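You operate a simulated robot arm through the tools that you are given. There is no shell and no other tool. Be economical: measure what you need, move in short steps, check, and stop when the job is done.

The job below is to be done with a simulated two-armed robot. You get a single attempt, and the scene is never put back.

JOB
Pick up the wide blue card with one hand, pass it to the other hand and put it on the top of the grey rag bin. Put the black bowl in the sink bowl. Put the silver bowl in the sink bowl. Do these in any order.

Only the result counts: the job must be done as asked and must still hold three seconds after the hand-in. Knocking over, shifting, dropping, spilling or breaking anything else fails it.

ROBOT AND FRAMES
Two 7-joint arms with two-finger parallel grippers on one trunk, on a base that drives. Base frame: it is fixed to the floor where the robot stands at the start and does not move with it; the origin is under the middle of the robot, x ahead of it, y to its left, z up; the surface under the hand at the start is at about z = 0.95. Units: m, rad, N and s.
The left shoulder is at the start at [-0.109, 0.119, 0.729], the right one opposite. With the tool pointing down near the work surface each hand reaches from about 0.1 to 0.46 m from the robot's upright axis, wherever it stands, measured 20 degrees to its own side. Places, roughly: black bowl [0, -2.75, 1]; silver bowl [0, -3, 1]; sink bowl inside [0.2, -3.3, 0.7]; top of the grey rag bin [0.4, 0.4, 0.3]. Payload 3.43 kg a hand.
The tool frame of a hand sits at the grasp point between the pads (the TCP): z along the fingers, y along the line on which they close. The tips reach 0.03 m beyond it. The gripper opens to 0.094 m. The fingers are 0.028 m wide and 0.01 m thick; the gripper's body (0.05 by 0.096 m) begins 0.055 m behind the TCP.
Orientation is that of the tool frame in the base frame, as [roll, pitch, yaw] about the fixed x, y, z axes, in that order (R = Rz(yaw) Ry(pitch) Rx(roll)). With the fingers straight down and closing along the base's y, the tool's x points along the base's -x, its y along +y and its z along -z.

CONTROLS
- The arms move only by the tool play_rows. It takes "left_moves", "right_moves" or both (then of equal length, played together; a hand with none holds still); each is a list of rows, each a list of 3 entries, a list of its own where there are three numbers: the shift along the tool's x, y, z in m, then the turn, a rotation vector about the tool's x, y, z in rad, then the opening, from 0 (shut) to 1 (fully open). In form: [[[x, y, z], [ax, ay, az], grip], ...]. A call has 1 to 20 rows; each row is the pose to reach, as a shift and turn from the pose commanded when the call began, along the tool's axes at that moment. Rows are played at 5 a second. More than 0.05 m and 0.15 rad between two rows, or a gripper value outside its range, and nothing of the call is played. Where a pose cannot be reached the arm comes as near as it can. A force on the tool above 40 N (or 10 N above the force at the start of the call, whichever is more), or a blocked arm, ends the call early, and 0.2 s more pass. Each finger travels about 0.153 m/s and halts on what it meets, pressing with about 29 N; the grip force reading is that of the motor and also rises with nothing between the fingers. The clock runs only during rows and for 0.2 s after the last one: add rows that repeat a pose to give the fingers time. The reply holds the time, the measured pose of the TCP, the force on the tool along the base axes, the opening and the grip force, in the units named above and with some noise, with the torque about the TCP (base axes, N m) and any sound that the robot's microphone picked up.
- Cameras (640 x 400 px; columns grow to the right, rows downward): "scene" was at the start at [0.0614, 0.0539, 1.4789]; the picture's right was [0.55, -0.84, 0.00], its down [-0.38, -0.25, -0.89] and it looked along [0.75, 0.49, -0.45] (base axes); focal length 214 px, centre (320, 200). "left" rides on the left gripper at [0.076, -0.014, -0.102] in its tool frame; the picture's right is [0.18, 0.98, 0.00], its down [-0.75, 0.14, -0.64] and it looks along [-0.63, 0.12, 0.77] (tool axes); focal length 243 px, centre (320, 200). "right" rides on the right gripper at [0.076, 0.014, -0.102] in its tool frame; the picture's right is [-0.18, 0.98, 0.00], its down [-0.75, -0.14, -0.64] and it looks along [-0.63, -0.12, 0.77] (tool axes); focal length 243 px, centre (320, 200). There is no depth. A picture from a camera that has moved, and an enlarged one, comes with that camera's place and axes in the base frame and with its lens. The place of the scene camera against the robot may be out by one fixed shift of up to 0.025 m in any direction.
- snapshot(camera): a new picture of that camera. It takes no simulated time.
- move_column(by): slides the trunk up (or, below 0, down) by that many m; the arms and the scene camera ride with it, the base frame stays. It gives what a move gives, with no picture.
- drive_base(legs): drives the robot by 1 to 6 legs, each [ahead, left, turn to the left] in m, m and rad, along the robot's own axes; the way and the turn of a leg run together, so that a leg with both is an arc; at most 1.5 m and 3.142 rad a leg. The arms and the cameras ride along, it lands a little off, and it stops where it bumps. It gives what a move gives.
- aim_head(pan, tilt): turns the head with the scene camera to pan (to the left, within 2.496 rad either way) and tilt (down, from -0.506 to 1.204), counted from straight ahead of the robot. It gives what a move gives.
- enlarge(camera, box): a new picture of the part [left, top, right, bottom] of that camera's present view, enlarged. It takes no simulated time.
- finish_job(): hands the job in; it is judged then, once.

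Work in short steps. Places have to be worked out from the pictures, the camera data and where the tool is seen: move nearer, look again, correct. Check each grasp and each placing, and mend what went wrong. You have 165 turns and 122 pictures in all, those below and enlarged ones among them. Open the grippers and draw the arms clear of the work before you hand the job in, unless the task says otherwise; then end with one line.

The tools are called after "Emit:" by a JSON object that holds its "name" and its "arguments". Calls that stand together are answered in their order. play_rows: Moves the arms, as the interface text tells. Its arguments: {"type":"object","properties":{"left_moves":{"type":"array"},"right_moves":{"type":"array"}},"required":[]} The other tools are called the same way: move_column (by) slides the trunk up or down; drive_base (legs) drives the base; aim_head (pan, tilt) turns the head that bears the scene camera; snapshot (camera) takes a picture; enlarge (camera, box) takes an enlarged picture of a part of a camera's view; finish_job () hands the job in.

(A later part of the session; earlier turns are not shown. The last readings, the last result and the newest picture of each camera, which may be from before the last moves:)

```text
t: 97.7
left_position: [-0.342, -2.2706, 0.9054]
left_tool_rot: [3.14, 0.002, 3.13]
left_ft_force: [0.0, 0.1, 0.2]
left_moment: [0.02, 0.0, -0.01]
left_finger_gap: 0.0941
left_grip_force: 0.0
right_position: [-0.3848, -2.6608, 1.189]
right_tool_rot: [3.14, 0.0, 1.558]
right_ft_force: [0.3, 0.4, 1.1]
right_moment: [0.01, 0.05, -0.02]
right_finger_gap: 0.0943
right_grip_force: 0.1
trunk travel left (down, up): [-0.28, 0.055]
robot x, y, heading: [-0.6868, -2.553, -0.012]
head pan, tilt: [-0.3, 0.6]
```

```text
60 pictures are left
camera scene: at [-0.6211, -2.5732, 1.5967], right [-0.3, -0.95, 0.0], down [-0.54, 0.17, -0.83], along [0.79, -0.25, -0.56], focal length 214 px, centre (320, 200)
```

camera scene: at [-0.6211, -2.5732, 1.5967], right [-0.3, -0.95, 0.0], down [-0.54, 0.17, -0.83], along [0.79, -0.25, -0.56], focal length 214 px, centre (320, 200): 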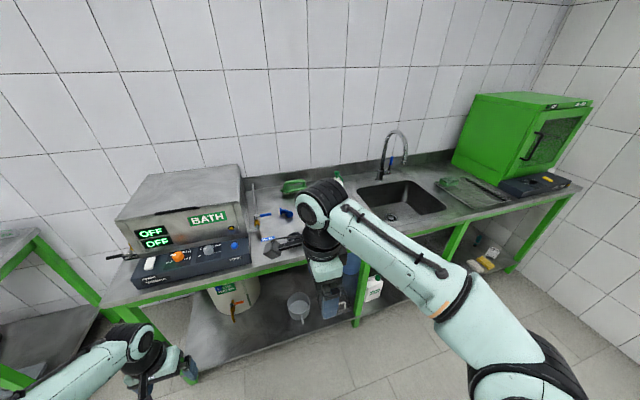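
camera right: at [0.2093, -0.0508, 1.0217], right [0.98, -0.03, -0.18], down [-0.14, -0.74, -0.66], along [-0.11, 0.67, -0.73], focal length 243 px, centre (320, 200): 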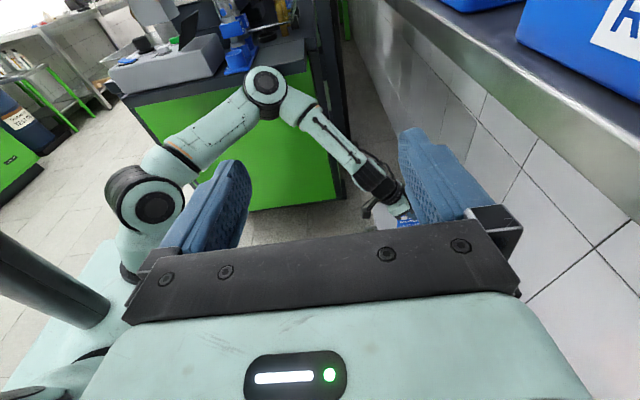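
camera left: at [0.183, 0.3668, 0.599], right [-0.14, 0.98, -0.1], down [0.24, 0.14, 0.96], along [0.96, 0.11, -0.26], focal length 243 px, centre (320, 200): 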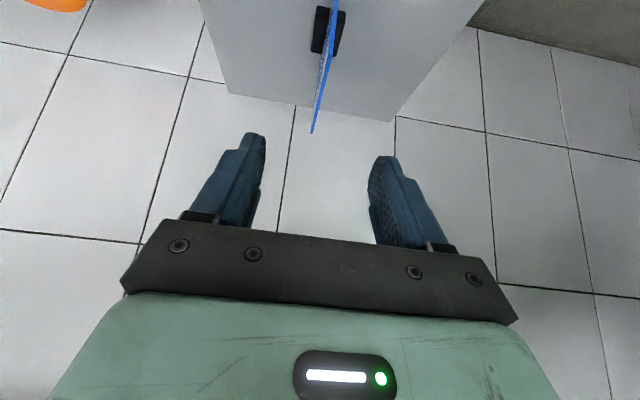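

The right arm hides part of the counter. I'll enlarge it and then shift right.

Emit:
{"name": "enlarge", "arguments": {"camera": "scene", "box": [230, 160, 430, 285]}}

Emit:
{"name": "drive_base", "arguments": {"legs": [[0, -0.5, 0]]}}

Emit:
{"name": "aim_head", "arguments": {"pan": 0.15, "tilt": 0.7}}

Emit:
{"name": "snapshot", "arguments": {"camera": "scene"}}

```text
3.20 times, centred on (330, 222) of scene
camera zoom: at [-0.6211, -2.5732, 1.5967], right [-0.3, -0.95, 0.0], down [-0.54, 0.17, -0.83], along [0.79, -0.25, -0.56], focal length 686 px, centre (288, 128)
```

zoom: 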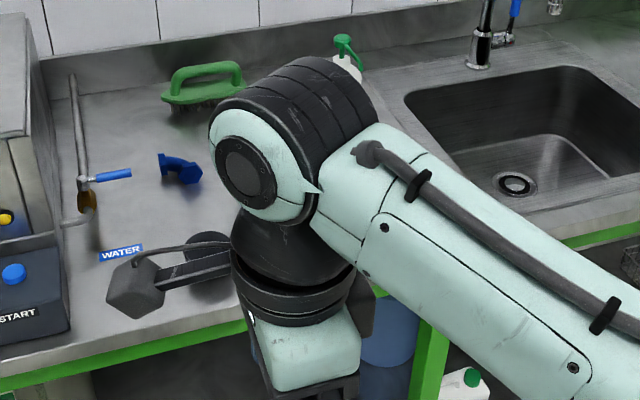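

```text
t: 102.6
left_position: [-0.3461, -2.7666, 0.9051]
left_tool_rot: [3.138, 0.001, 3.137]
left_ft_force: [0.0, -0.6, -0.8]
left_moment: [0.0, -0.01, 0.02]
left_finger_gap: 0.0938
left_grip_force: 0.1
right_position: [-0.386, -3.1577, 1.1889]
right_tool_rot: [3.14, 0.0, 1.566]
right_ft_force: [-1.1, 0.4, 0.0]
right_moment: [0.04, 0.03, 0.02]
right_finger_gap: 0.0939
right_grip_force: 0.0
trunk travel left (down, up): [-0.28, 0.055]
robot x, y, heading: [-0.6837, -3.0497, 0.003]
head pan, tilt: [-0.3, 0.6]
```

```text
t: 103.5
left_position: [-0.3457, -2.7665, 0.9043]
left_tool_rot: [3.137, 0.001, 3.139]
left_ft_force: [0.0, -0.8, -0.7]
left_moment: [-0.01, 0.02, 0.01]
left_finger_gap: 0.0941
left_grip_force: 0.2
right_position: [-0.3848, -3.1569, 1.1889]
right_tool_rot: [3.14, -0.001, 1.565]
right_ft_force: [0.4, -0.9, 0.7]
right_moment: [0.02, 0.01, -0.01]
right_finger_gap: 0.094
right_grip_force: 0.1
trunk travel left (down, up): [-0.28, 0.055]
robot x, y, heading: [-0.6845, -3.0478, 0.003]
head pan, tilt: [0.15, 0.7]
```

```text
58 pictures are left
camera scene: at [-0.6225, -3.0318, 1.588], right [0.15, -0.99, 0.0], down [-0.64, -0.1, -0.77], along [0.76, 0.12, -0.64], focal length 214 px, centre (320, 200)
```

scene: 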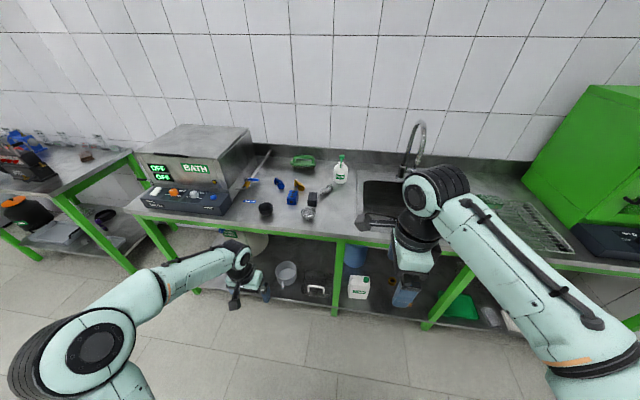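

Emit:
{"name": "enlarge", "arguments": {"camera": "scene", "box": [220, 145, 380, 245]}}

```text
4.00 times, centred on (300, 195) of scene
camera zoom: at [-0.6225, -3.0318, 1.588], right [0.15, -0.99, 0.0], down [-0.64, -0.1, -0.77], along [0.76, 0.12, -0.64], focal length 858 px, centre (400, 220)
```

zoom: 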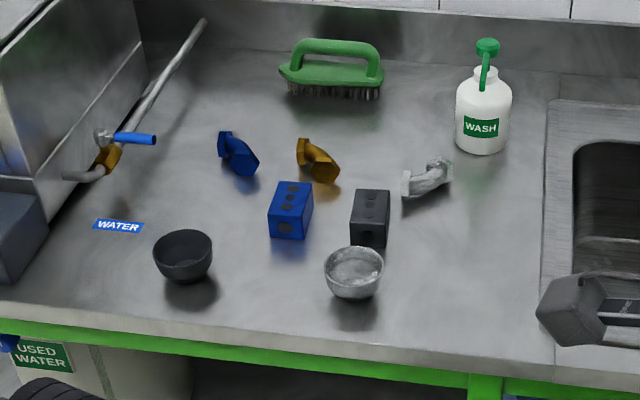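

Both bowls are small, about 0.066 m across: black near (0.04, -2.68) and silver near (0.04, -2.88). The sink opening spans roughly x 0.07–0.36, y -3.1 to -3.5. I'll raise and retract the left hand, then approach the black bowl for the right hand.

Emit:
{"name": "play_rows", "arguments": {"left_moves": [[[0.015, 0, -0.045], [0, 0, 0], 1], [[0.03, 0, -0.09], [0, 0, 0], 1], [[0.045, 0, -0.135], [0, 0, 0], 1], [[0.06, 0, -0.18], [0, 0, 0], 1], [[0.075, 0, -0.225], [0, 0, 0], 1], [[0.09, 0, -0.27], [0, 0, 0], 1], [[0.1, 0, -0.31], [0, 0, 0], 1], [[0.1, 0, -0.31], [0, 0, 0], 1]]}}

Emit:
{"name": "drive_base", "arguments": {"legs": [[0, 0.49, 0], [0.33, 0, 0]]}}

Emit:
{"name": "snapshot", "arguments": {"camera": "right"}}

Emit:
{"name": "aim_head", "arguments": {"pan": -0.3, "tilt": 1.0}}

Emit:
{"name": "snapshot", "arguments": {"camera": "scene"}}

```text
t: 105.3
left_position: [-0.4433, -2.7666, 1.2124]
left_tool_rot: [3.135, 0.001, 3.137]
left_ft_force: [-1.0, -0.6, 0.4]
left_moment: [0.01, 0.02, 0.02]
left_finger_gap: 0.0939
left_grip_force: 0.1
right_position: [-0.3842, -3.1573, 1.189]
right_tool_rot: [3.14, 0.001, 1.568]
right_ft_force: [0.1, -0.1, -0.2]
right_moment: [-0.03, -0.03, -0.01]
right_finger_gap: 0.094
right_grip_force: 0.1
trunk travel left (down, up): [-0.28, 0.055]
robot x, y, heading: [-0.6845, -3.0516, -0.001]
head pan, tilt: [0.15, 0.7]
```

```text
t: 111.9
left_position: [-0.1114, -2.2774, 1.2134]
left_tool_rot: [3.137, 0.0, 3.14]
left_ft_force: [-0.1, -0.8, 0.2]
left_moment: [0.05, 0.03, 0.0]
left_finger_gap: 0.0941
left_grip_force: 0.0
right_position: [-0.0527, -2.6673, 1.189]
right_tool_rot: [3.139, -0.001, 1.567]
right_ft_force: [-0.1, -0.6, 0.9]
right_moment: [0.06, 0.0, -0.01]
right_finger_gap: 0.0942
right_grip_force: 0.0
trunk travel left (down, up): [-0.28, 0.055]
robot x, y, heading: [-0.3508, -2.5571, -0.0]
head pan, tilt: [0.15, 0.7]
```

```text
56 pictures are left
camera right: at [-0.037, -2.5915, 1.2911], right [0.98, -0.19, 0.0], down [-0.14, -0.75, 0.64], along [-0.12, -0.63, -0.77], focal length 243 px, centre (320, 200)
```

right: 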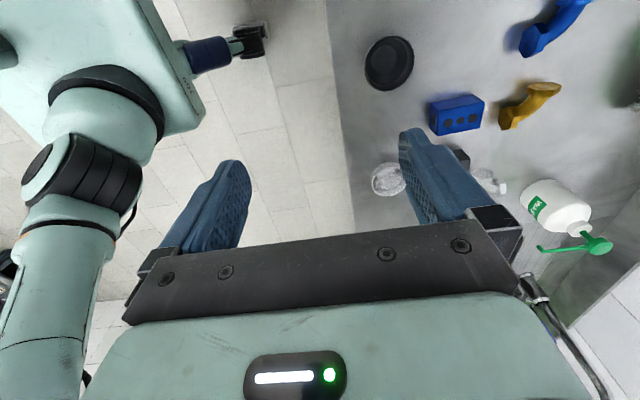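

```text
t: 112.8
left_position: [-0.1095, -2.2778, 1.2134]
left_tool_rot: [3.138, 0.001, 3.141]
left_ft_force: [-0.5, -0.1, -0.4]
left_moment: [0.0, -0.02, -0.02]
left_finger_gap: 0.0939
left_grip_force: 0.2
right_position: [-0.0519, -2.6669, 1.1895]
right_tool_rot: [3.14, 0.0, 1.567]
right_ft_force: [-0.1, 0.0, 0.4]
right_moment: [-0.02, 0.01, 0.0]
right_finger_gap: 0.0938
right_grip_force: 0.1
trunk travel left (down, up): [-0.28, 0.055]
robot x, y, heading: [-0.3488, -2.5586, -0.0]
head pan, tilt: [-0.3, 1.0]
```

```text
55 pictures are left
camera scene: at [-0.3073, -2.5753, 1.5647], right [-0.29, -0.96, 0.0], down [-0.8, 0.25, -0.54], along [0.52, -0.16, -0.84], focal length 214 px, centre (320, 200)
```

scene: 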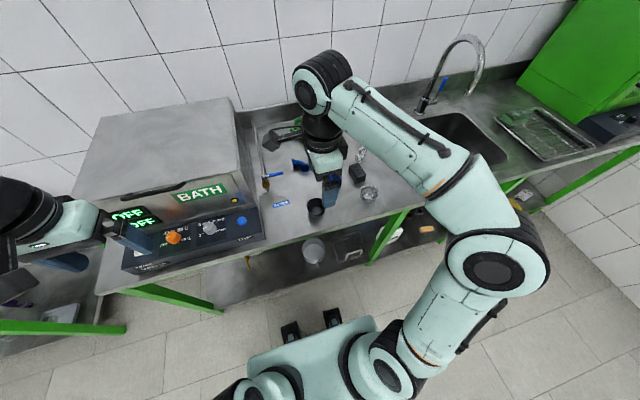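

Combining views puts the black bowl at about (0.038, -2.674) with mid-height z≈0.93. I'll move the right hand above it and look again.

Emit:
{"name": "play_rows", "arguments": {"right_moves": [[[-0.002, 0.023, 0.03], [0, 0, 0], 1], [[-0.004, 0.046, 0.06], [0, 0, 0], 1], [[-0.006, 0.069, 0.09], [0, 0, 0], 1], [[-0.007, 0.09, 0.11], [0, 0, 0], 1], [[-0.007, 0.09, 0.11], [0, 0, 0], 1]]}}

Emit:
{"name": "snapshot", "arguments": {"camera": "right"}}

Emit:
{"name": "enlarge", "arguments": {"camera": "scene", "box": [240, 120, 400, 230]}}

```text
t: 114.0
left_position: [-0.1116, -2.2782, 1.2133]
left_tool_rot: [3.138, 0.0, 3.141]
left_ft_force: [-0.1, 0.0, -0.2]
left_moment: [0.01, -0.01, 0.0]
left_finger_gap: 0.0942
left_grip_force: 0.1
right_position: [0.0392, -2.6741, 1.0785]
right_tool_rot: [3.14, -0.001, 1.57]
right_ft_force: [0.5, 0.0, 0.9]
right_moment: [0.01, -0.01, -0.01]
right_finger_gap: 0.0941
right_grip_force: 0.0
trunk travel left (down, up): [-0.28, 0.055]
robot x, y, heading: [-0.351, -2.5591, 0.004]
head pan, tilt: [-0.3, 1.0]
```

```text
54 pictures are left
camera right: at [0.0527, -2.5998, 1.1804], right [0.98, -0.19, 0.0], down [-0.14, -0.75, 0.64], along [-0.12, -0.63, -0.77], focal length 243 px, centre (320, 200)
```

right: 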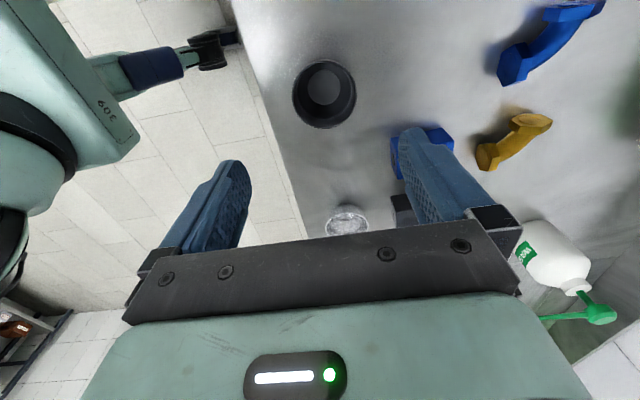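

```text
3.64 times, centred on (320, 175) of scene
camera zoom: at [-0.3078, -2.5755, 1.5646], right [-0.29, -0.96, 0.0], down [-0.8, 0.25, -0.54], along [0.52, -0.16, -0.84], focal length 780 px, centre (320, 291)
```

zoom: 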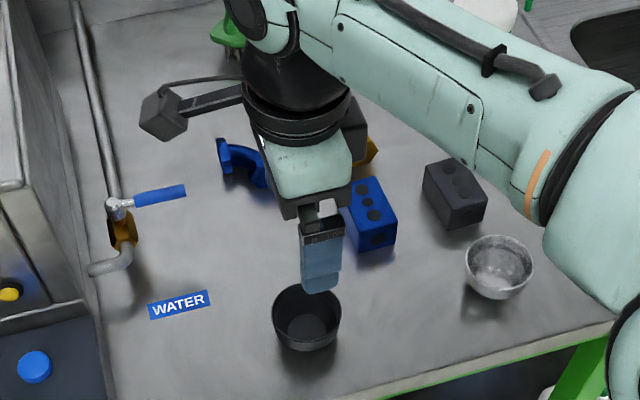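

The bowl's rim centre is about (0.043, -2.678) at z≈0.91, diameter 0.067. I'll centre the hand and descend partway.

Emit:
{"name": "play_rows", "arguments": {"right_moves": [[[-0.004, 0.004, 0.03], [0, 0, 0], 1], [[-0.004, 0.004, 0.06], [0, 0, 0], 1], [[-0.004, 0.004, 0.09], [0, 0, 0], 1], [[-0.004, 0.004, 0.12], [0, 0, 0], 1], [[-0.004, 0.004, 0.12], [0, 0, 0], 1]]}}

Emit:
{"name": "snapshot", "arguments": {"camera": "right"}}

Emit:
{"name": "enlarge", "arguments": {"camera": "scene", "box": [260, 150, 380, 230]}}

```text
t: 115.2
left_position: [-0.1113, -2.2772, 1.2138]
left_tool_rot: [3.138, -0.001, 3.141]
left_ft_force: [-0.3, -0.5, 0.2]
left_moment: [-0.03, -0.02, 0.02]
left_finger_gap: 0.0939
left_grip_force: 0.1
right_position: [0.0417, -2.6788, 0.9576]
right_tool_rot: [3.14, 0.0, 1.569]
right_ft_force: [-0.4, -0.2, -0.2]
right_moment: [0.04, -0.02, 0.01]
right_finger_gap: 0.0942
right_grip_force: 0.0
trunk travel left (down, up): [-0.28, 0.055]
robot x, y, heading: [-0.3497, -2.5571, 0.003]
head pan, tilt: [-0.3, 1.0]
```

```text
52 pictures are left
camera right: at [0.0563, -2.6029, 1.06], right [0.98, -0.19, 0.0], down [-0.14, -0.75, 0.64], along [-0.12, -0.63, -0.77], focal length 243 px, centre (320, 200)
```

right: 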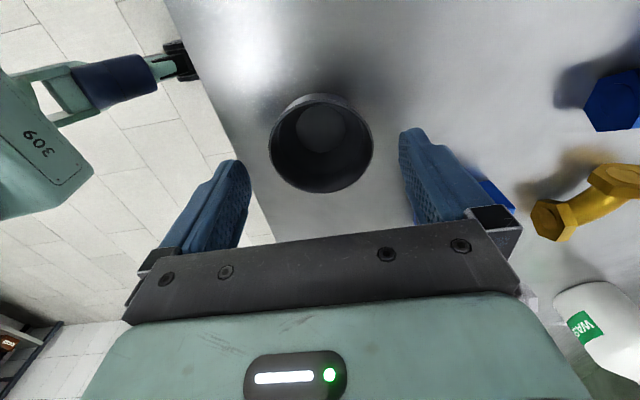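

```text
5.00 times, centred on (320, 190) of scene
camera zoom: at [-0.3074, -2.5754, 1.5647], right [-0.29, -0.96, 0.0], down [-0.8, 0.25, -0.54], along [0.52, -0.16, -0.84], focal length 1072 px, centre (320, 250)
```

zoom: 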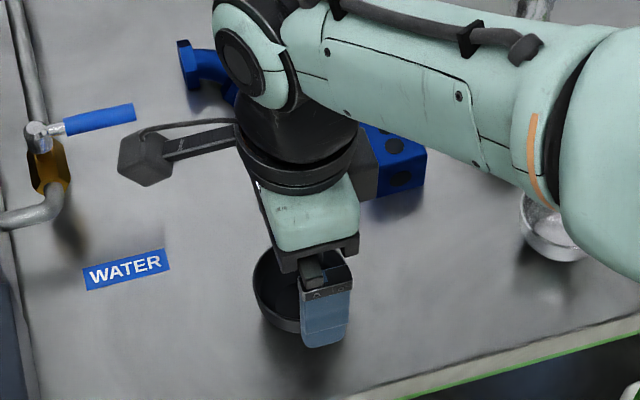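

The bowl is centred between the fingers, with the rim at z≈0.915. I'll descend 0.045 m so the tips straddle the wall.

Emit:
{"name": "play_rows", "arguments": {"right_moves": [[[0.003, 0.001, 0.015], [0, 0, 0], 1], [[0.003, 0.001, 0.03], [0, 0, 0], 1], [[0.003, 0.001, 0.045], [0, 0, 0], 1], [[0.003, 0.001, 0.045], [0, 0, 0], 1]]}}

Emit:
{"name": "snapshot", "arguments": {"camera": "right"}}

Emit:
{"name": "enlarge", "arguments": {"camera": "scene", "box": [260, 150, 380, 230]}}

```text
t: 116.2
left_position: [-0.1109, -2.2761, 1.2123]
left_tool_rot: [3.137, 0.001, 3.141]
left_ft_force: [-1.7, 0.3, 0.4]
left_moment: [0.0, 0.02, -0.04]
left_finger_gap: 0.0936
left_grip_force: 0.1
right_position: [0.0429, -2.6758, 0.9137]
right_tool_rot: [3.141, -0.001, 1.568]
right_ft_force: [-0.5, -0.1, 0.5]
right_moment: [0.01, 0.01, 0.02]
right_finger_gap: 0.0941
right_grip_force: 0.1
trunk travel left (down, up): [-0.28, 0.055]
robot x, y, heading: [-0.3511, -2.5585, 0.002]
head pan, tilt: [-0.3, 1.0]
```

```text
50 pictures are left
camera right: at [0.0584, -2.5994, 1.0161], right [0.98, -0.19, 0.0], down [-0.14, -0.75, 0.64], along [-0.12, -0.63, -0.77], focal length 243 px, centre (320, 200)
```

right: 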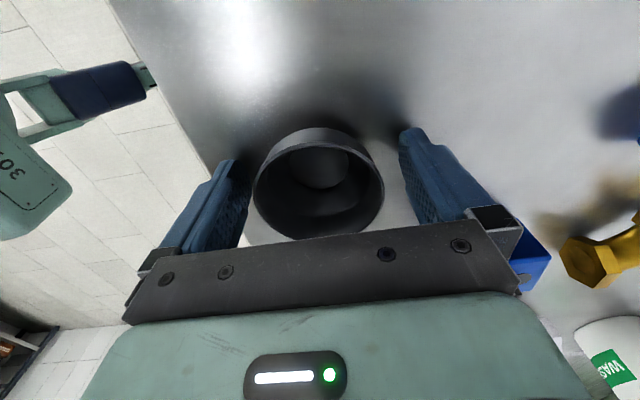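

```text
5.00 times, centred on (320, 190) of scene
camera zoom: at [-0.3073, -2.5754, 1.5647], right [-0.29, -0.96, 0.0], down [-0.8, 0.25, -0.54], along [0.52, -0.16, -0.84], focal length 1072 px, centre (320, 250)
```

zoom: 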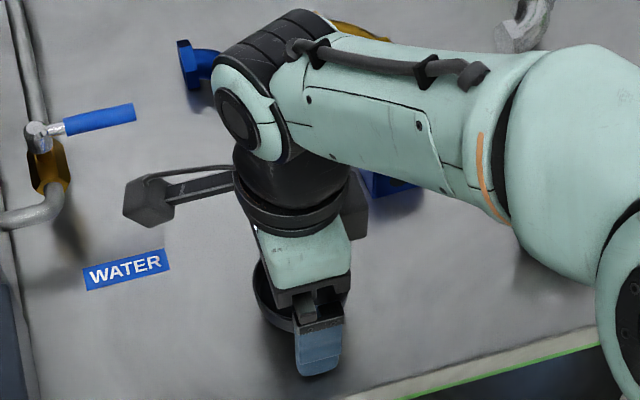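

The bowl is well centred. I'll descend 6 mm more and close.

Emit:
{"name": "play_rows", "arguments": {"right_moves": [[[0.004, 0.001, 0.006], [0, 0, 0], 1], [[0.004, 0.001, 0.006], [0, 0, 0], 0.85], [[0.004, 0.001, 0.006], [0, 0, 0], 0.75], [[0.004, 0.001, 0.006], [0, 0, 0], 0.65], [[0.004, 0.001, 0.006], [0, 0, 0], 0.5], [[0.004, 0.001, 0.006], [0, 0, 0], 0.4], [[0.004, 0.001, 0.006], [0, 0, 0], 0.4]]}}

Emit:
{"name": "snapshot", "arguments": {"camera": "right"}}

```text
t: 117.8
left_position: [-0.1136, -2.2755, 1.2138]
left_tool_rot: [3.138, 0.001, 3.14]
left_ft_force: [0.2, 0.5, -0.4]
left_moment: [0.0, 0.0, 0.03]
left_finger_gap: 0.0938
left_grip_force: 0.1
right_position: [0.0422, -2.6706, 0.9092]
right_tool_rot: [3.138, 0.0, 1.569]
right_ft_force: [-11.7, -2.0, 35.6]
right_moment: [0.05, 1.77, 0.12]
right_finger_gap: 0.0696
right_grip_force: 29.3
trunk travel left (down, up): [-0.28, 0.055]
robot x, y, heading: [-0.3496, -2.5569, 0.002]
head pan, tilt: [-0.3, 1.0]
```

```text
48 pictures are left
camera right: at [0.0574, -2.5949, 1.0123], right [0.98, -0.19, 0.0], down [-0.15, -0.75, 0.64], along [-0.12, -0.63, -0.77], focal length 243 px, centre (320, 200)
```

right: 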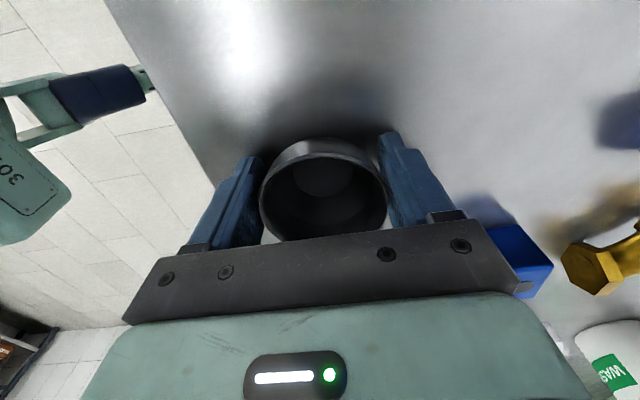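

The bowl is gripped with a 0.0696 m gap, but the tips press on the table. I'll lift slowly and check.

Emit:
{"name": "play_rows", "arguments": {"right_moves": [[[0, 0, -0.008], [0, 0, 0], 0.4], [[0, 0, -0.02], [0, 0, 0], 0.4], [[0, 0, -0.04], [0, 0, 0], 0.4], [[0, 0, -0.06], [0, 0, 0], 0.4], [[0, 0, -0.06], [0, 0, 0], 0.4]]}}

Emit:
{"name": "snapshot", "arguments": {"camera": "right"}}

Emit:
{"name": "enlarge", "arguments": {"camera": "scene", "box": [260, 130, 380, 230]}}

```text
t: 119.0
left_position: [-0.1111, -2.2763, 1.2137]
left_tool_rot: [3.139, 0.0, 3.139]
left_ft_force: [0.0, 0.4, 0.9]
left_moment: [-0.04, -0.02, -0.02]
left_finger_gap: 0.0939
left_grip_force: 0.2
right_position: [0.0442, -2.6708, 0.9687]
right_tool_rot: [3.141, 0.0, 1.568]
right_ft_force: [0.4, -0.7, -2.0]
right_moment: [-0.02, 0.02, 0.0]
right_finger_gap: 0.0692
right_grip_force: 29.3
trunk travel left (down, up): [-0.28, 0.055]
robot x, y, heading: [-0.3488, -2.5572, -0.0]
head pan, tilt: [-0.3, 1.0]
```

```text
47 pictures are left
camera right: at [0.06, -2.5953, 1.0707], right [0.98, -0.19, 0.0], down [-0.14, -0.75, 0.64], along [-0.12, -0.63, -0.77], focal length 243 px, centre (320, 200)
```

right: 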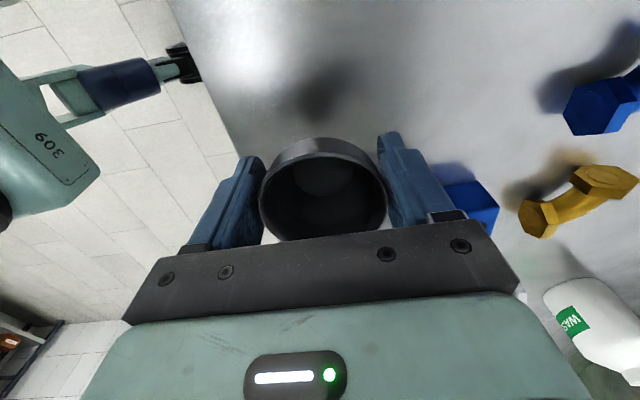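

```text
4.00 times, centred on (320, 180) of scene
camera zoom: at [-0.307, -2.5754, 1.5646], right [-0.29, -0.96, 0.0], down [-0.8, 0.25, -0.54], along [0.52, -0.16, -0.84], focal length 858 px, centre (320, 280)
```

zoom: 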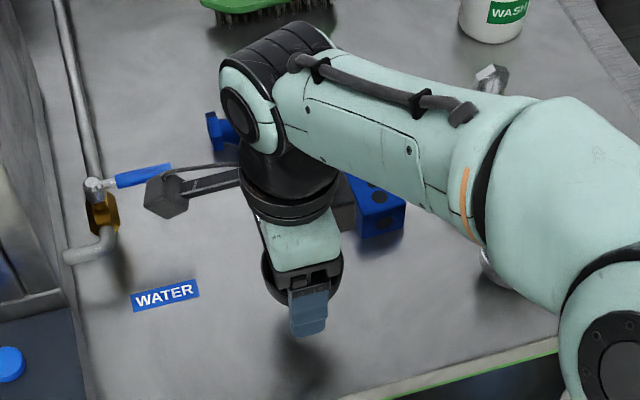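

The black bowl is lifted and level, and the table is at z≈0.879. I'll raise it and drive back and right toward the sink.

Emit:
{"name": "play_rows", "arguments": {"right_moves": [[[0, -0.01, -0.04], [0, 0, 0], 0.4], [[0, -0.02, -0.08], [0, 0, 0], 0.4], [[0, -0.03, -0.12], [0, 0, 0], 0.4], [[0, -0.04, -0.15], [0, 0, 0], 0.4], [[0, -0.04, -0.15], [0, 0, 0], 0.4]]}}

Emit:
{"name": "drive_base", "arguments": {"legs": [[-0.1, 0, 0], [0, -0.57, 0]]}}

Emit:
{"name": "aim_head", "arguments": {"pan": 0.0, "tilt": 0.85}}

Emit:
{"name": "snapshot", "arguments": {"camera": "scene"}}

Emit:
{"name": "snapshot", "arguments": {"camera": "right"}}

```text
t: 120.2
left_position: [-0.1104, -2.2764, 1.2127]
left_tool_rot: [3.14, 0.0, 3.14]
left_ft_force: [0.4, 0.3, -0.5]
left_moment: [0.02, 0.01, 0.01]
left_finger_gap: 0.0939
left_grip_force: 0.0
right_position: [0.0054, -2.669, 1.1195]
right_tool_rot: [3.141, 0.001, 1.567]
right_ft_force: [-0.3, -0.1, -1.6]
right_moment: [0.02, 0.0, 0.0]
right_finger_gap: 0.0692
right_grip_force: 28.4
trunk travel left (down, up): [-0.28, 0.055]
robot x, y, heading: [-0.3501, -2.5593, 0.01]
head pan, tilt: [-0.3, 1.0]
```

```text
t: 126.3
left_position: [-0.2056, -2.8334, 1.2133]
left_tool_rot: [3.137, 0.001, -3.135]
left_ft_force: [0.0, 0.3, 0.0]
left_moment: [0.03, 0.0, 0.0]
left_finger_gap: 0.0939
left_grip_force: 0.1
right_position: [-0.0846, -3.2257, 1.1191]
right_tool_rot: [3.14, 0.002, 1.578]
right_ft_force: [-1.2, -0.3, -1.7]
right_moment: [0.03, 0.0, -0.01]
right_finger_gap: 0.0688
right_grip_force: 29.3
trunk travel left (down, up): [-0.28, 0.055]
robot x, y, heading: [-0.4435, -3.1167, 0.009]
head pan, tilt: [-0.3, 1.0]
```

```text
t: 127.1
left_position: [-0.2037, -2.833, 1.2136]
left_tool_rot: [3.138, 0.0, -3.135]
left_ft_force: [0.8, 0.4, -0.4]
left_moment: [0.02, 0.0, 0.0]
left_finger_gap: 0.0939
left_grip_force: 0.1
right_position: [-0.085, -3.2244, 1.1181]
right_tool_rot: [3.14, -0.001, 1.579]
right_ft_force: [-0.1, -0.6, -1.4]
right_moment: [0.02, 0.03, -0.01]
right_finger_gap: 0.0684
right_grip_force: 29.0
trunk travel left (down, up): [-0.28, 0.055]
robot x, y, heading: [-0.4412, -3.1167, 0.015]
head pan, tilt: [0.0, 0.85]
```

```text
45 pictures are left
camera scene: at [-0.3874, -3.114, 1.5757], right [0.01, -1.0, 0.0], down [-0.75, -0.01, -0.66], along [0.66, 0.01, -0.75], focal length 214 px, centre (320, 200)
```

scene: 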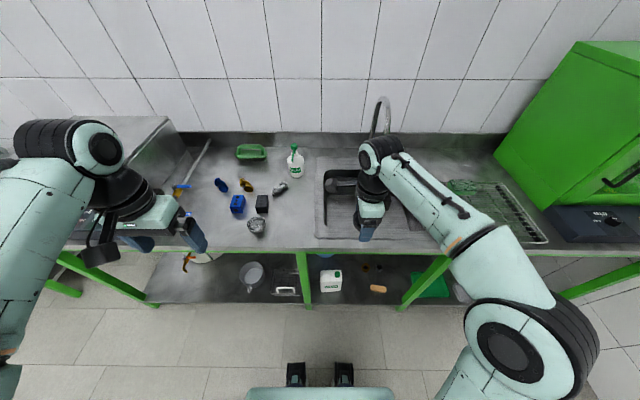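

```text
44 pictures are left
camera right: at [-0.0715, -3.1494, 1.2203], right [0.98, -0.18, 0.0], down [-0.14, -0.75, 0.64], along [-0.11, -0.63, -0.77], focal length 243 px, centre (320, 200)
```

right: 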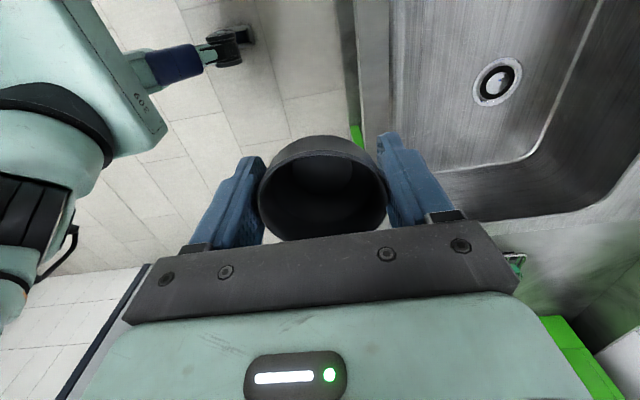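

The sink bottom is about z 0.70, its front inner edge about x 0.02–0.05, and its left edge about y -3.13. I'll drive ahead and right a little and bring the bowl over the sink.

Emit:
{"name": "drive_base", "arguments": {"legs": [[0.1, -0.1, 0]]}}

Emit:
{"name": "play_rows", "arguments": {"right_moves": [[[-0.023, 0.033, 0], [0, 0, 0], 0.4], [[-0.046, 0.066, 0], [0, 0, 0], 0.4], [[-0.069, 0.099, 0.01], [0, 0, 0], 0.4], [[-0.09, 0.135, 0.03], [0, 0, 0], 0.4], [[-0.09, 0.135, 0.06], [0, 0, 0], 0.4], [[-0.09, 0.135, 0.06], [0, 0, 0], 0.4]]}}

Emit:
{"name": "snapshot", "arguments": {"camera": "right"}}

Emit:
{"name": "snapshot", "arguments": {"camera": "scene"}}

```text
t: 128.7
left_position: [-0.1047, -2.9297, 1.2138]
left_tool_rot: [3.139, 0.001, -3.137]
left_ft_force: [-0.8, -0.2, 0.3]
left_moment: [0.02, 0.02, 0.03]
left_finger_gap: 0.0941
left_grip_force: 0.1
right_position: [0.0137, -3.3225, 1.1181]
right_tool_rot: [3.141, 0.001, 1.574]
right_ft_force: [-0.5, -0.3, -1.7]
right_moment: [0.02, -0.02, -0.02]
right_finger_gap: 0.0682
right_grip_force: 29.3
trunk travel left (down, up): [-0.28, 0.055]
robot x, y, heading: [-0.3428, -3.215, 0.012]
head pan, tilt: [0.0, 0.85]
```

```text
t: 130.1
left_position: [-0.1051, -2.9297, 1.2131]
left_tool_rot: [3.138, 0.002, -3.137]
left_ft_force: [0.1, -0.4, -0.1]
left_moment: [-0.01, 0.0, 0.0]
left_finger_gap: 0.0937
left_grip_force: 0.1
right_position: [0.1493, -3.4108, 1.0588]
right_tool_rot: [3.141, 0.0, 1.575]
right_ft_force: [-0.4, 0.3, -0.7]
right_moment: [0.04, 0.02, -0.01]
right_finger_gap: 0.0682
right_grip_force: 28.5
trunk travel left (down, up): [-0.28, 0.055]
robot x, y, heading: [-0.3446, -3.2121, 0.011]
head pan, tilt: [0.0, 0.85]
```

```text
43 pictures are left
camera right: at [0.1638, -3.3354, 1.1609], right [0.98, -0.18, 0.0], down [-0.14, -0.75, 0.64], along [-0.11, -0.63, -0.77], focal length 243 px, centre (320, 200)
```

right: 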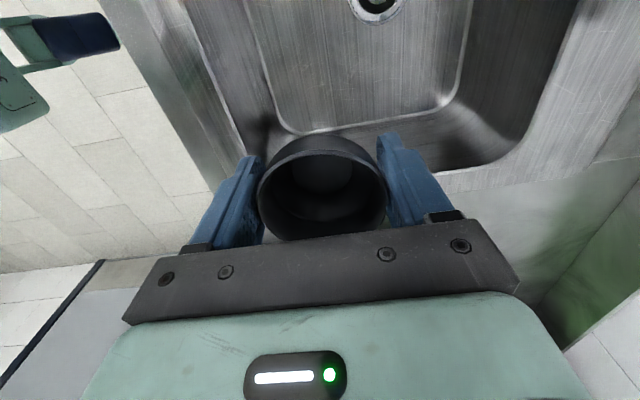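

```text
42 pictures are left
camera scene: at [-0.2869, -3.2095, 1.5758], right [0.01, -1.0, 0.0], down [-0.75, -0.01, -0.66], along [0.66, 0.01, -0.75], focal length 214 px, centre (320, 200)
```

scene: 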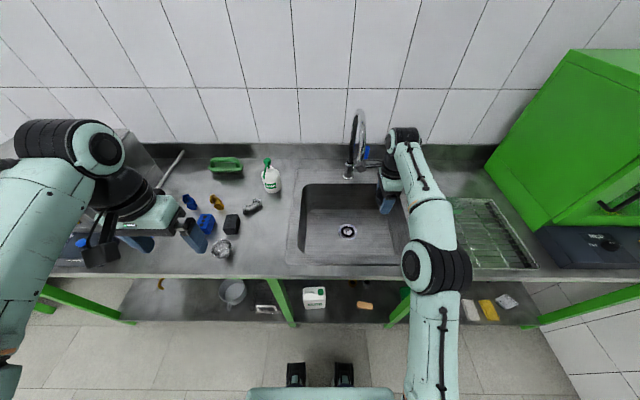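

The hand is inside the sink outline at (0.15, -3.41), away from the walls. I'll descend into the sink.

Emit:
{"name": "play_rows", "arguments": {"right_moves": [[[0, 0, 0.04], [0, 0, 0], 0.4], [[0, 0, 0.08], [0, 0, 0], 0.4], [[0, 0, 0.12], [0, 0, 0], 0.4], [[0, 0, 0.16], [0, 0, 0], 0.4], [[0, 0, 0.2], [0, 0, 0], 0.4], [[0, 0, 0.24], [0, 0, 0], 0.4], [[0, 0, 0.27], [0, 0, 0], 0.4], [[0, 0, 0.27], [0, 0, 0], 0.4]]}}

Emit:
{"name": "snapshot", "arguments": {"camera": "right"}}

Emit:
{"name": "enlarge", "arguments": {"camera": "scene", "box": [270, 120, 490, 270]}}

```text
t: 131.9
left_position: [-0.1049, -2.9314, 1.2134]
left_tool_rot: [3.139, 0.0, -3.135]
left_ft_force: [-0.1, 0.4, -1.0]
left_moment: [0.0, -0.01, 0.03]
left_finger_gap: 0.094
left_grip_force: 0.0
right_position: [0.1485, -3.4113, 0.7869]
right_tool_rot: [3.14, -0.001, 1.574]
right_ft_force: [-0.3, 0.5, -0.7]
right_moment: [0.01, -0.01, -0.03]
right_finger_gap: 0.068
right_grip_force: 28.8
trunk travel left (down, up): [-0.28, 0.055]
robot x, y, heading: [-0.3405, -3.2154, 0.013]
head pan, tilt: [0.0, 0.85]
```

```text
41 pictures are left
camera right: at [0.1632, -3.3347, 0.8883], right [0.98, -0.18, 0.0], down [-0.14, -0.75, 0.64], along [-0.11, -0.63, -0.77], focal length 243 px, centre (320, 200)
```

right: 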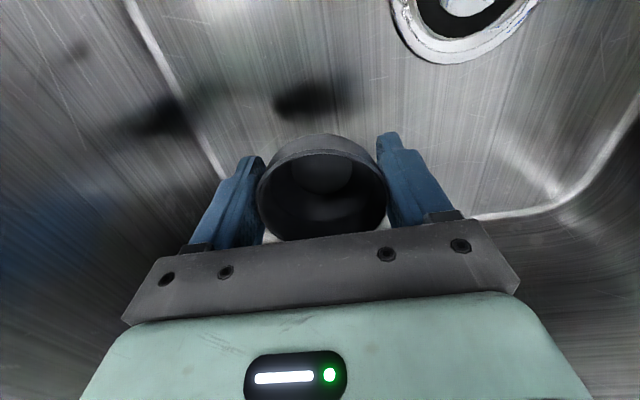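

```text
2.67 times, centred on (380, 195) of scene
camera zoom: at [-0.2878, -3.2095, 1.5758], right [0.01, -1.0, 0.0], down [-0.75, -0.01, -0.66], along [0.66, 0.01, -0.75], focal length 572 px, centre (160, 213)
```

zoom: 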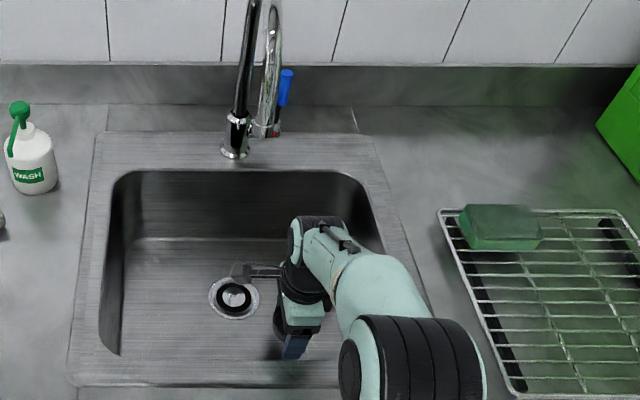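

All clear. I'll descend slowly toward the sink bottom.

Emit:
{"name": "play_rows", "arguments": {"right_moves": [[[0, 0, 0.008], [0, 0, 0], 0.4], [[0, 0, 0.016], [0, 0, 0], 0.4], [[0, 0, 0.024], [0, 0, 0], 0.4], [[0, 0, 0.032], [0, 0, 0], 0.4], [[0, 0, 0.036], [0, 0, 0], 0.4], [[0, 0, 0.036], [0, 0, 0], 0.4]]}}

Emit:
{"name": "snapshot", "arguments": {"camera": "right"}}

```text
t: 133.3
left_position: [-0.1045, -2.931, 1.2127]
left_tool_rot: [3.139, -0.001, -3.136]
left_ft_force: [-0.6, -0.6, -0.2]
left_moment: [0.0, -0.01, 0.0]
left_finger_gap: 0.0939
left_grip_force: 0.1
right_position: [0.1504, -3.4125, 0.7526]
right_tool_rot: [3.14, 0.001, 1.574]
right_ft_force: [-0.4, -0.5, -0.9]
right_moment: [0.02, 0.01, 0.01]
right_finger_gap: 0.0679
right_grip_force: 28.6
trunk travel left (down, up): [-0.28, 0.055]
robot x, y, heading: [-0.343, -3.2169, 0.006]
head pan, tilt: [0.0, 0.85]
```

```text
39 pictures are left
camera right: at [0.164, -3.3359, 0.8547], right [0.98, -0.18, 0.0], down [-0.14, -0.75, 0.64], along [-0.11, -0.63, -0.77], focal length 243 px, centre (320, 200)
```

right: 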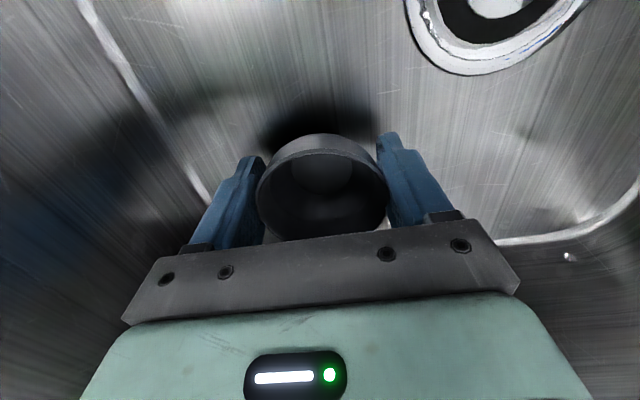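

The shadow is converging, so the bottom is close. I'll continue in 4 mm steps.

Emit:
{"name": "play_rows", "arguments": {"right_moves": [[[0, 0, 0.004], [0, 0, 0], 0.4], [[0, 0, 0.008], [0, 0, 0], 0.4], [[0, 0, 0.012], [0, 0, 0], 0.4], [[0, 0, 0.016], [0, 0, 0], 0.4], [[0, 0, 0.016], [0, 0, 0], 0.4]]}}

```text
t: 134.5
left_position: [-0.1067, -2.9291, 1.2137]
left_tool_rot: [3.138, 0.002, -3.137]
left_ft_force: [0.2, 0.4, 0.3]
left_moment: [0.0, 0.04, 0.02]
left_finger_gap: 0.094
left_grip_force: 0.1
right_position: [0.1494, -3.4108, 0.7406]
right_tool_rot: [3.134, 0.002, 1.574]
right_ft_force: [-4.2, -3.0, 35.0]
right_moment: [0.13, 1.51, 0.13]
right_finger_gap: 0.0681
right_grip_force: 28.6
trunk travel left (down, up): [-0.28, 0.055]
robot x, y, heading: [-0.3441, -3.2129, 0.01]
head pan, tilt: [0.0, 0.85]
```

There is contact at TCP z 0.741, so the bottom is at about 0.71. I'll ease up 3 mm, open, and lift straight out.

Emit:
{"name": "play_rows", "arguments": {"right_moves": [[[0, 0, -0.003], [0, 0, 0], 0.4], [[0, 0, -0.003], [0, 0, 0], 0.8], [[0, 0, -0.003], [0, 0, 0], 0.9], [[0, 0, -0.003], [0, 0, 0], 1], [[0, 0, -0.003], [0, 0, 0], 1], [[0, 0, -0.03], [0, 0, 0], 1], [[0, 0, -0.07], [0, 0, 0], 1], [[0, 0, -0.11], [0, 0, 0], 1], [[0, 0, -0.15], [0, 0, 0], 1], [[0, 0, -0.19], [0, 0, 0], 1], [[0, 0, -0.23], [0, 0, 0], 1], [[0, 0, -0.27], [0, 0, 0], 1], [[0, 0, -0.31], [0, 0, 0], 1], [[0, 0, -0.35], [0, 0, 0], 1], [[0, 0, -0.35], [0, 0, 0], 1]]}}

Emit:
{"name": "snapshot", "arguments": {"camera": "right"}}

```text
t: 137.7
left_position: [-0.1042, -2.9309, 1.2133]
left_tool_rot: [3.138, 0.0, -3.137]
left_ft_force: [0.4, -0.1, -0.6]
left_moment: [0.0, 0.0, -0.03]
left_finger_gap: 0.0942
left_grip_force: 0.0
right_position: [0.1487, -3.4102, 1.0854]
right_tool_rot: [-3.141, -0.001, 1.576]
right_ft_force: [0.3, 0.2, 0.3]
right_moment: [-0.01, -0.01, -0.01]
right_finger_gap: 0.0941
right_grip_force: 0.0
trunk travel left (down, up): [-0.28, 0.055]
robot x, y, heading: [-0.3422, -3.2122, 0.013]
head pan, tilt: [0.0, 0.85]
```

```text
38 pictures are left
camera right: at [0.1624, -3.3345, 1.1879], right [0.98, -0.18, 0.0], down [-0.14, -0.75, 0.64], along [-0.11, -0.63, -0.77], focal length 243 px, centre (320, 200)
```

right: 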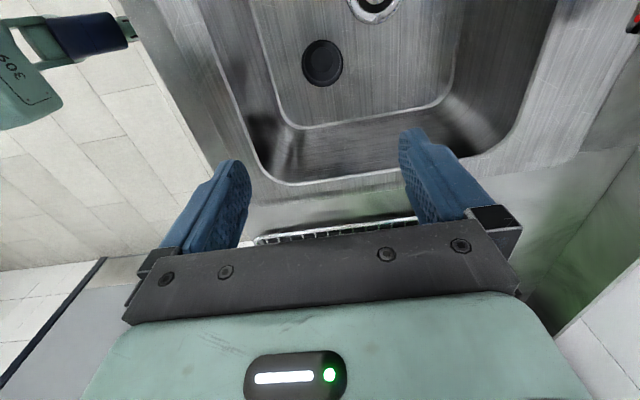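

The black bowl stands upright in the sink. Next I'll retract over the bench edge and drive back left to the silver bowl.

Emit:
{"name": "play_rows", "arguments": {"right_moves": [[[0.022, -0.03, -0.015], [0, 0, 0], 1], [[0.045, -0.06, -0.03], [0, 0, 0], 1], [[0.067, -0.09, -0.045], [0, 0, 0], 1], [[0.09, -0.12, -0.06], [0, 0, 0], 1], [[0.09, -0.12, -0.06], [0, 0, 0], 1]]}}

Emit:
{"name": "drive_base", "arguments": {"legs": [[-0.09, 0, 0], [0, 0.45, 0], [0.09, 0, 0]]}}

Emit:
{"name": "snapshot", "arguments": {"camera": "right"}}

Emit:
{"name": "snapshot", "arguments": {"camera": "scene"}}

```text
t: 138.9
left_position: [-0.1047, -2.9313, 1.213]
left_tool_rot: [3.139, -0.001, -3.137]
left_ft_force: [0.3, 0.6, -0.4]
left_moment: [0.01, -0.02, -0.02]
left_finger_gap: 0.0942
left_grip_force: 0.0
right_position: [0.0307, -3.3229, 1.1452]
right_tool_rot: [3.14, -0.001, 1.574]
right_ft_force: [0.2, 0.1, -0.1]
right_moment: [-0.01, 0.04, -0.02]
right_finger_gap: 0.0941
right_grip_force: 0.1
trunk travel left (down, up): [-0.28, 0.055]
robot x, y, heading: [-0.3443, -3.2142, 0.011]
head pan, tilt: [0.0, 0.85]
```

```text
t: 144.8
left_position: [-0.1114, -2.4755, 1.2139]
left_tool_rot: [3.136, 0.001, -3.134]
left_ft_force: [0.5, -0.2, 0.7]
left_moment: [-0.03, 0.01, -0.07]
left_finger_gap: 0.0942
left_grip_force: 0.0
right_position: [0.021, -2.8665, 1.1459]
right_tool_rot: [3.14, -0.001, 1.575]
right_ft_force: [0.0, 1.0, 0.0]
right_moment: [-0.01, 0.01, -0.01]
right_finger_gap: 0.0943
right_grip_force: 0.0
trunk travel left (down, up): [-0.28, 0.055]
robot x, y, heading: [-0.3528, -2.7586, 0.014]
head pan, tilt: [0.0, 0.85]
```

```text
37 pictures are left
camera right: at [0.0366, -2.7919, 1.2476], right [0.98, -0.18, 0.0], down [-0.14, -0.75, 0.64], along [-0.11, -0.63, -0.77], focal length 243 px, centre (320, 200)
```

right: 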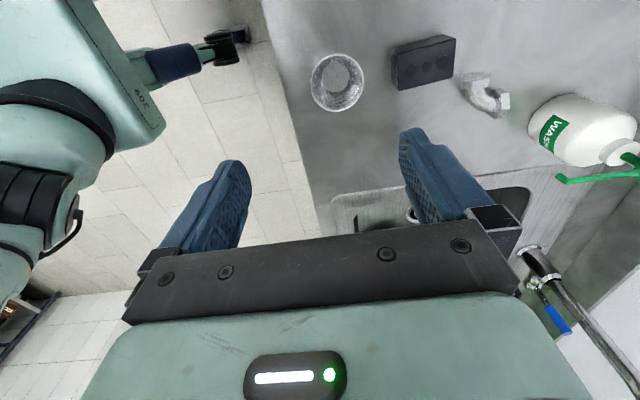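

```text
36 pictures are left
camera scene: at [-0.2952, -2.7547, 1.5757], right [0.01, -1.0, 0.0], down [-0.75, -0.01, -0.66], along [0.66, 0.01, -0.75], focal length 214 px, centre (320, 200)
```

scene: 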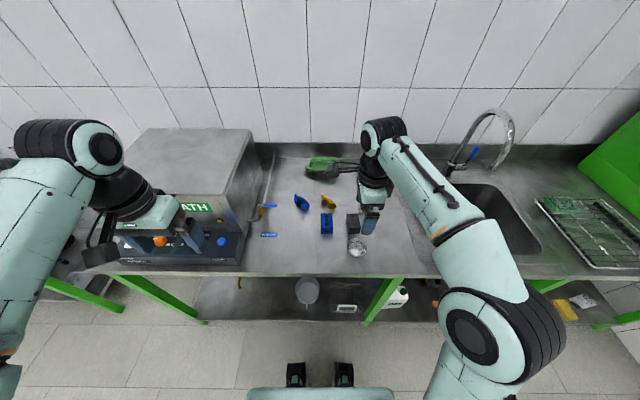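

The silver rim centre is about (0.045, -2.878), with a black block about 3 cm to its right. I'll use a slightly narrower opening and descend to just above the rim.

Emit:
{"name": "play_rows", "arguments": {"right_moves": [[[-0.003, 0.006, 0.04], [0, 0, 0], 0.88], [[-0.006, 0.012, 0.08], [0, 0, 0], 0.88], [[-0.009, 0.018, 0.12], [0, 0, 0], 0.88], [[-0.011, 0.022, 0.16], [0, 0, 0], 0.88], [[-0.011, 0.022, 0.185], [0, 0, 0], 0.88], [[-0.011, 0.022, 0.185], [0, 0, 0], 0.88]]}}

Emit:
{"name": "snapshot", "arguments": {"camera": "right"}}

Emit:
{"name": "enlarge", "arguments": {"camera": "scene", "box": [310, 180, 430, 275]}}

```text
t: 146.2
left_position: [-0.1125, -2.4755, 1.2136]
left_tool_rot: [3.14, 0.0, -3.135]
left_ft_force: [-1.1, 0.1, 0.6]
left_moment: [0.02, 0.01, 0.01]
left_finger_gap: 0.0942
left_grip_force: 0.1
right_position: [0.0439, -2.879, 0.9604]
right_tool_rot: [3.14, -0.001, 1.575]
right_ft_force: [0.0, 0.0, 0.9]
right_moment: [0.0, 0.01, 0.02]
right_finger_gap: 0.0828
right_grip_force: 0.0
trunk travel left (down, up): [-0.28, 0.055]
robot x, y, heading: [-0.349, -2.7571, 0.013]
head pan, tilt: [0.0, 0.85]
```

```text
35 pictures are left
camera right: at [0.0586, -2.8034, 1.0634], right [0.98, -0.18, 0.0], down [-0.14, -0.75, 0.64], along [-0.11, -0.63, -0.77], focal length 243 px, centre (320, 200)
```

right: 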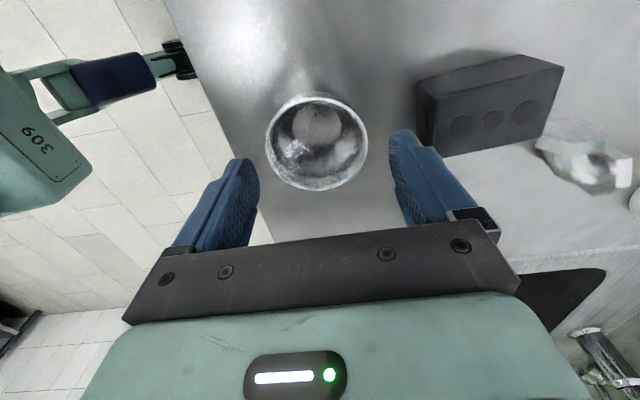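

```text
4.21 times, centred on (370, 228) of scene
camera zoom: at [-0.2957, -2.7548, 1.5758], right [0.01, -1.0, 0.0], down [-0.75, -0.01, -0.66], along [0.66, 0.01, -0.75], focal length 903 px, centre (110, 84)
```

zoom: 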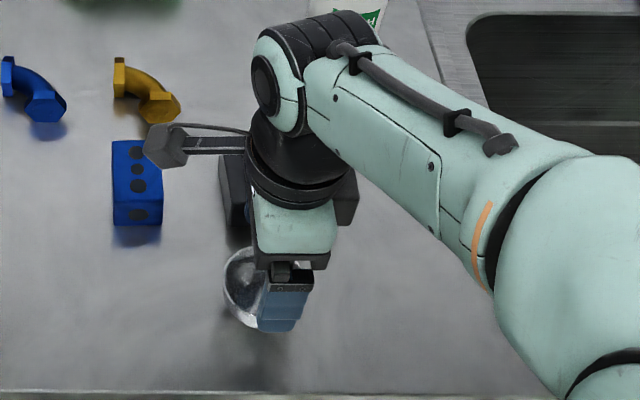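

The bowl is centred and clear of the block. I'll descend 0.047 m, with the tips just above the table.

Emit:
{"name": "play_rows", "arguments": {"right_moves": [[[0.004, 0, 0.016], [0, 0, 0], 0.88], [[0.004, 0, 0.032], [0, 0, 0], 0.88], [[0.004, 0, 0.046], [0, 0, 0], 0.88], [[0.004, 0, 0.046], [0, 0, 0], 0.88]]}}

Emit:
{"name": "snapshot", "arguments": {"camera": "right"}}

```text
t: 147.2
left_position: [-0.1132, -2.4757, 1.213]
left_tool_rot: [3.138, 0.0, -3.135]
left_ft_force: [0.1, 0.3, 0.3]
left_moment: [-0.03, 0.02, -0.04]
left_finger_gap: 0.0941
left_grip_force: 0.0
right_position: [0.0451, -2.8731, 0.9156]
right_tool_rot: [3.14, 0.001, 1.577]
right_ft_force: [-0.4, -0.4, 0.7]
right_moment: [0.0, 0.0, 0.01]
right_finger_gap: 0.0826
right_grip_force: 0.0
trunk travel left (down, up): [-0.28, 0.055]
robot x, y, heading: [-0.3484, -2.757, 0.013]
head pan, tilt: [0.0, 0.85]
```

```text
33 pictures are left
camera right: at [0.059, -2.7987, 1.0172], right [0.98, -0.18, 0.0], down [-0.14, -0.75, 0.64], along [-0.11, -0.63, -0.77], focal length 243 px, centre (320, 200)
```

right: 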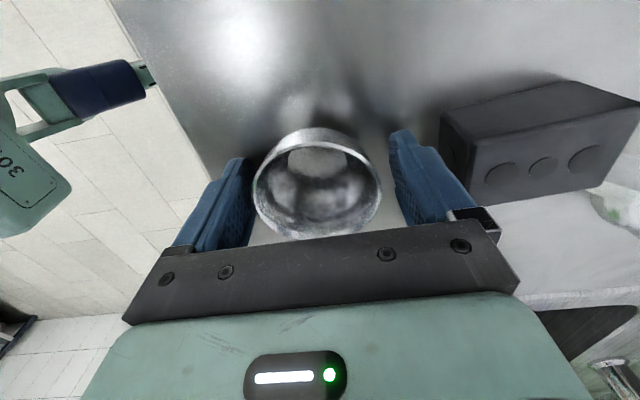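

I'll close on the silver bowl at this height and lift slightly.

Emit:
{"name": "play_rows", "arguments": {"right_moves": [[[0, 0, 0.003], [0, 0, 0], 0.8], [[0, 0, 0.003], [0, 0, 0], 0.7], [[0, 0, 0.003], [0, 0, 0], 0.6], [[0, 0, 0.003], [0, 0, 0], 0.4], [[0, 0, 0.003], [0, 0, 0], 0.4], [[0, 0, -0.01], [0, 0, 0], 0.4], [[0, 0, -0.03], [0, 0, 0], 0.4], [[0, 0, -0.05], [0, 0, 0], 0.4], [[0, 0, -0.05], [0, 0, 0], 0.4]]}}

Emit:
{"name": "snapshot", "arguments": {"camera": "right"}}

```text
t: 149.2
left_position: [-0.1134, -2.4756, 1.2135]
left_tool_rot: [3.138, -0.001, -3.135]
left_ft_force: [0.0, -0.3, -0.9]
left_moment: [-0.01, -0.05, -0.02]
left_finger_gap: 0.094
left_grip_force: 0.1
right_position: [0.0426, -2.8735, 0.9629]
right_tool_rot: [3.14, -0.002, 1.576]
right_ft_force: [-0.1, -0.3, -1.0]
right_moment: [-0.01, 0.01, -0.03]
right_finger_gap: 0.0674
right_grip_force: 29.4
trunk travel left (down, up): [-0.28, 0.055]
robot x, y, heading: [-0.3509, -2.7574, 0.009]
head pan, tilt: [0.0, 0.85]
```

```text
32 pictures are left
camera right: at [0.0576, -2.7985, 1.0663], right [0.98, -0.18, 0.0], down [-0.14, -0.75, 0.64], along [-0.11, -0.63, -0.77], focal length 243 px, centre (320, 200)
```

right: 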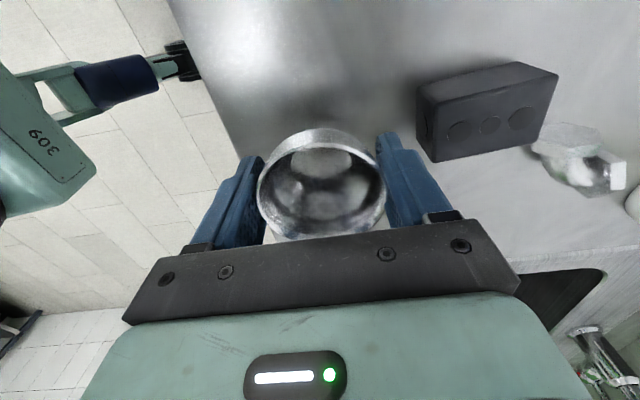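

The silver bowl is held. I'll raise it and drive to the sink.

Emit:
{"name": "play_rows", "arguments": {"right_moves": [[[0, -0.01, -0.04], [0, 0, 0], 0.4], [[0, -0.02, -0.08], [0, 0, 0], 0.4], [[0, -0.03, -0.12], [0, 0, 0], 0.4], [[0, -0.04, -0.16], [0, 0, 0], 0.4], [[0, -0.04, -0.16], [0, 0, 0], 0.4]]}}

Emit:
{"name": "drive_base", "arguments": {"legs": [[-0.09, 0, 0], [0, -0.36, 0], [0.09, 0, 0]]}}

Emit:
{"name": "snapshot", "arguments": {"camera": "right"}}

```text
t: 150.4
left_position: [-0.1126, -2.4751, 1.2132]
left_tool_rot: [3.139, -0.001, -3.134]
left_ft_force: [-0.1, 0.8, 0.4]
left_moment: [0.01, -0.02, 0.01]
left_finger_gap: 0.094
left_grip_force: 0.0
right_position: [0.0029, -2.8751, 1.1245]
right_tool_rot: [3.139, 0.0, 1.578]
right_ft_force: [0.4, -0.1, -1.0]
right_moment: [0.03, -0.02, -0.01]
right_finger_gap: 0.0673
right_grip_force: 29.2
trunk travel left (down, up): [-0.28, 0.055]
robot x, y, heading: [-0.352, -2.7636, 0.012]
head pan, tilt: [0.0, 0.85]
```

```text
t: 155.5
left_position: [-0.1116, -2.8352, 1.2131]
left_tool_rot: [3.138, 0.0, -3.138]
left_ft_force: [-0.1, -1.1, 0.1]
left_moment: [-0.02, 0.01, -0.01]
left_finger_gap: 0.094
left_grip_force: 0.1
right_position: [0.0037, -3.2357, 1.1245]
right_tool_rot: [3.138, -0.001, 1.573]
right_ft_force: [0.9, 0.6, -1.1]
right_moment: [0.0, 0.02, -0.01]
right_finger_gap: 0.0673
right_grip_force: 28.7
trunk travel left (down, up): [-0.28, 0.055]
robot x, y, heading: [-0.352, -3.119, 0.007]
head pan, tilt: [0.0, 0.85]
```

```text
31 pictures are left
camera right: at [0.0178, -3.1591, 1.2267], right [0.98, -0.18, 0.0], down [-0.14, -0.75, 0.64], along [-0.12, -0.63, -0.77], focal length 243 px, centre (320, 200)
```

right: 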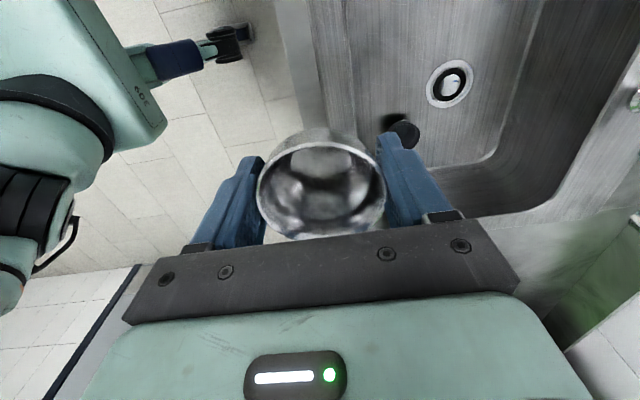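

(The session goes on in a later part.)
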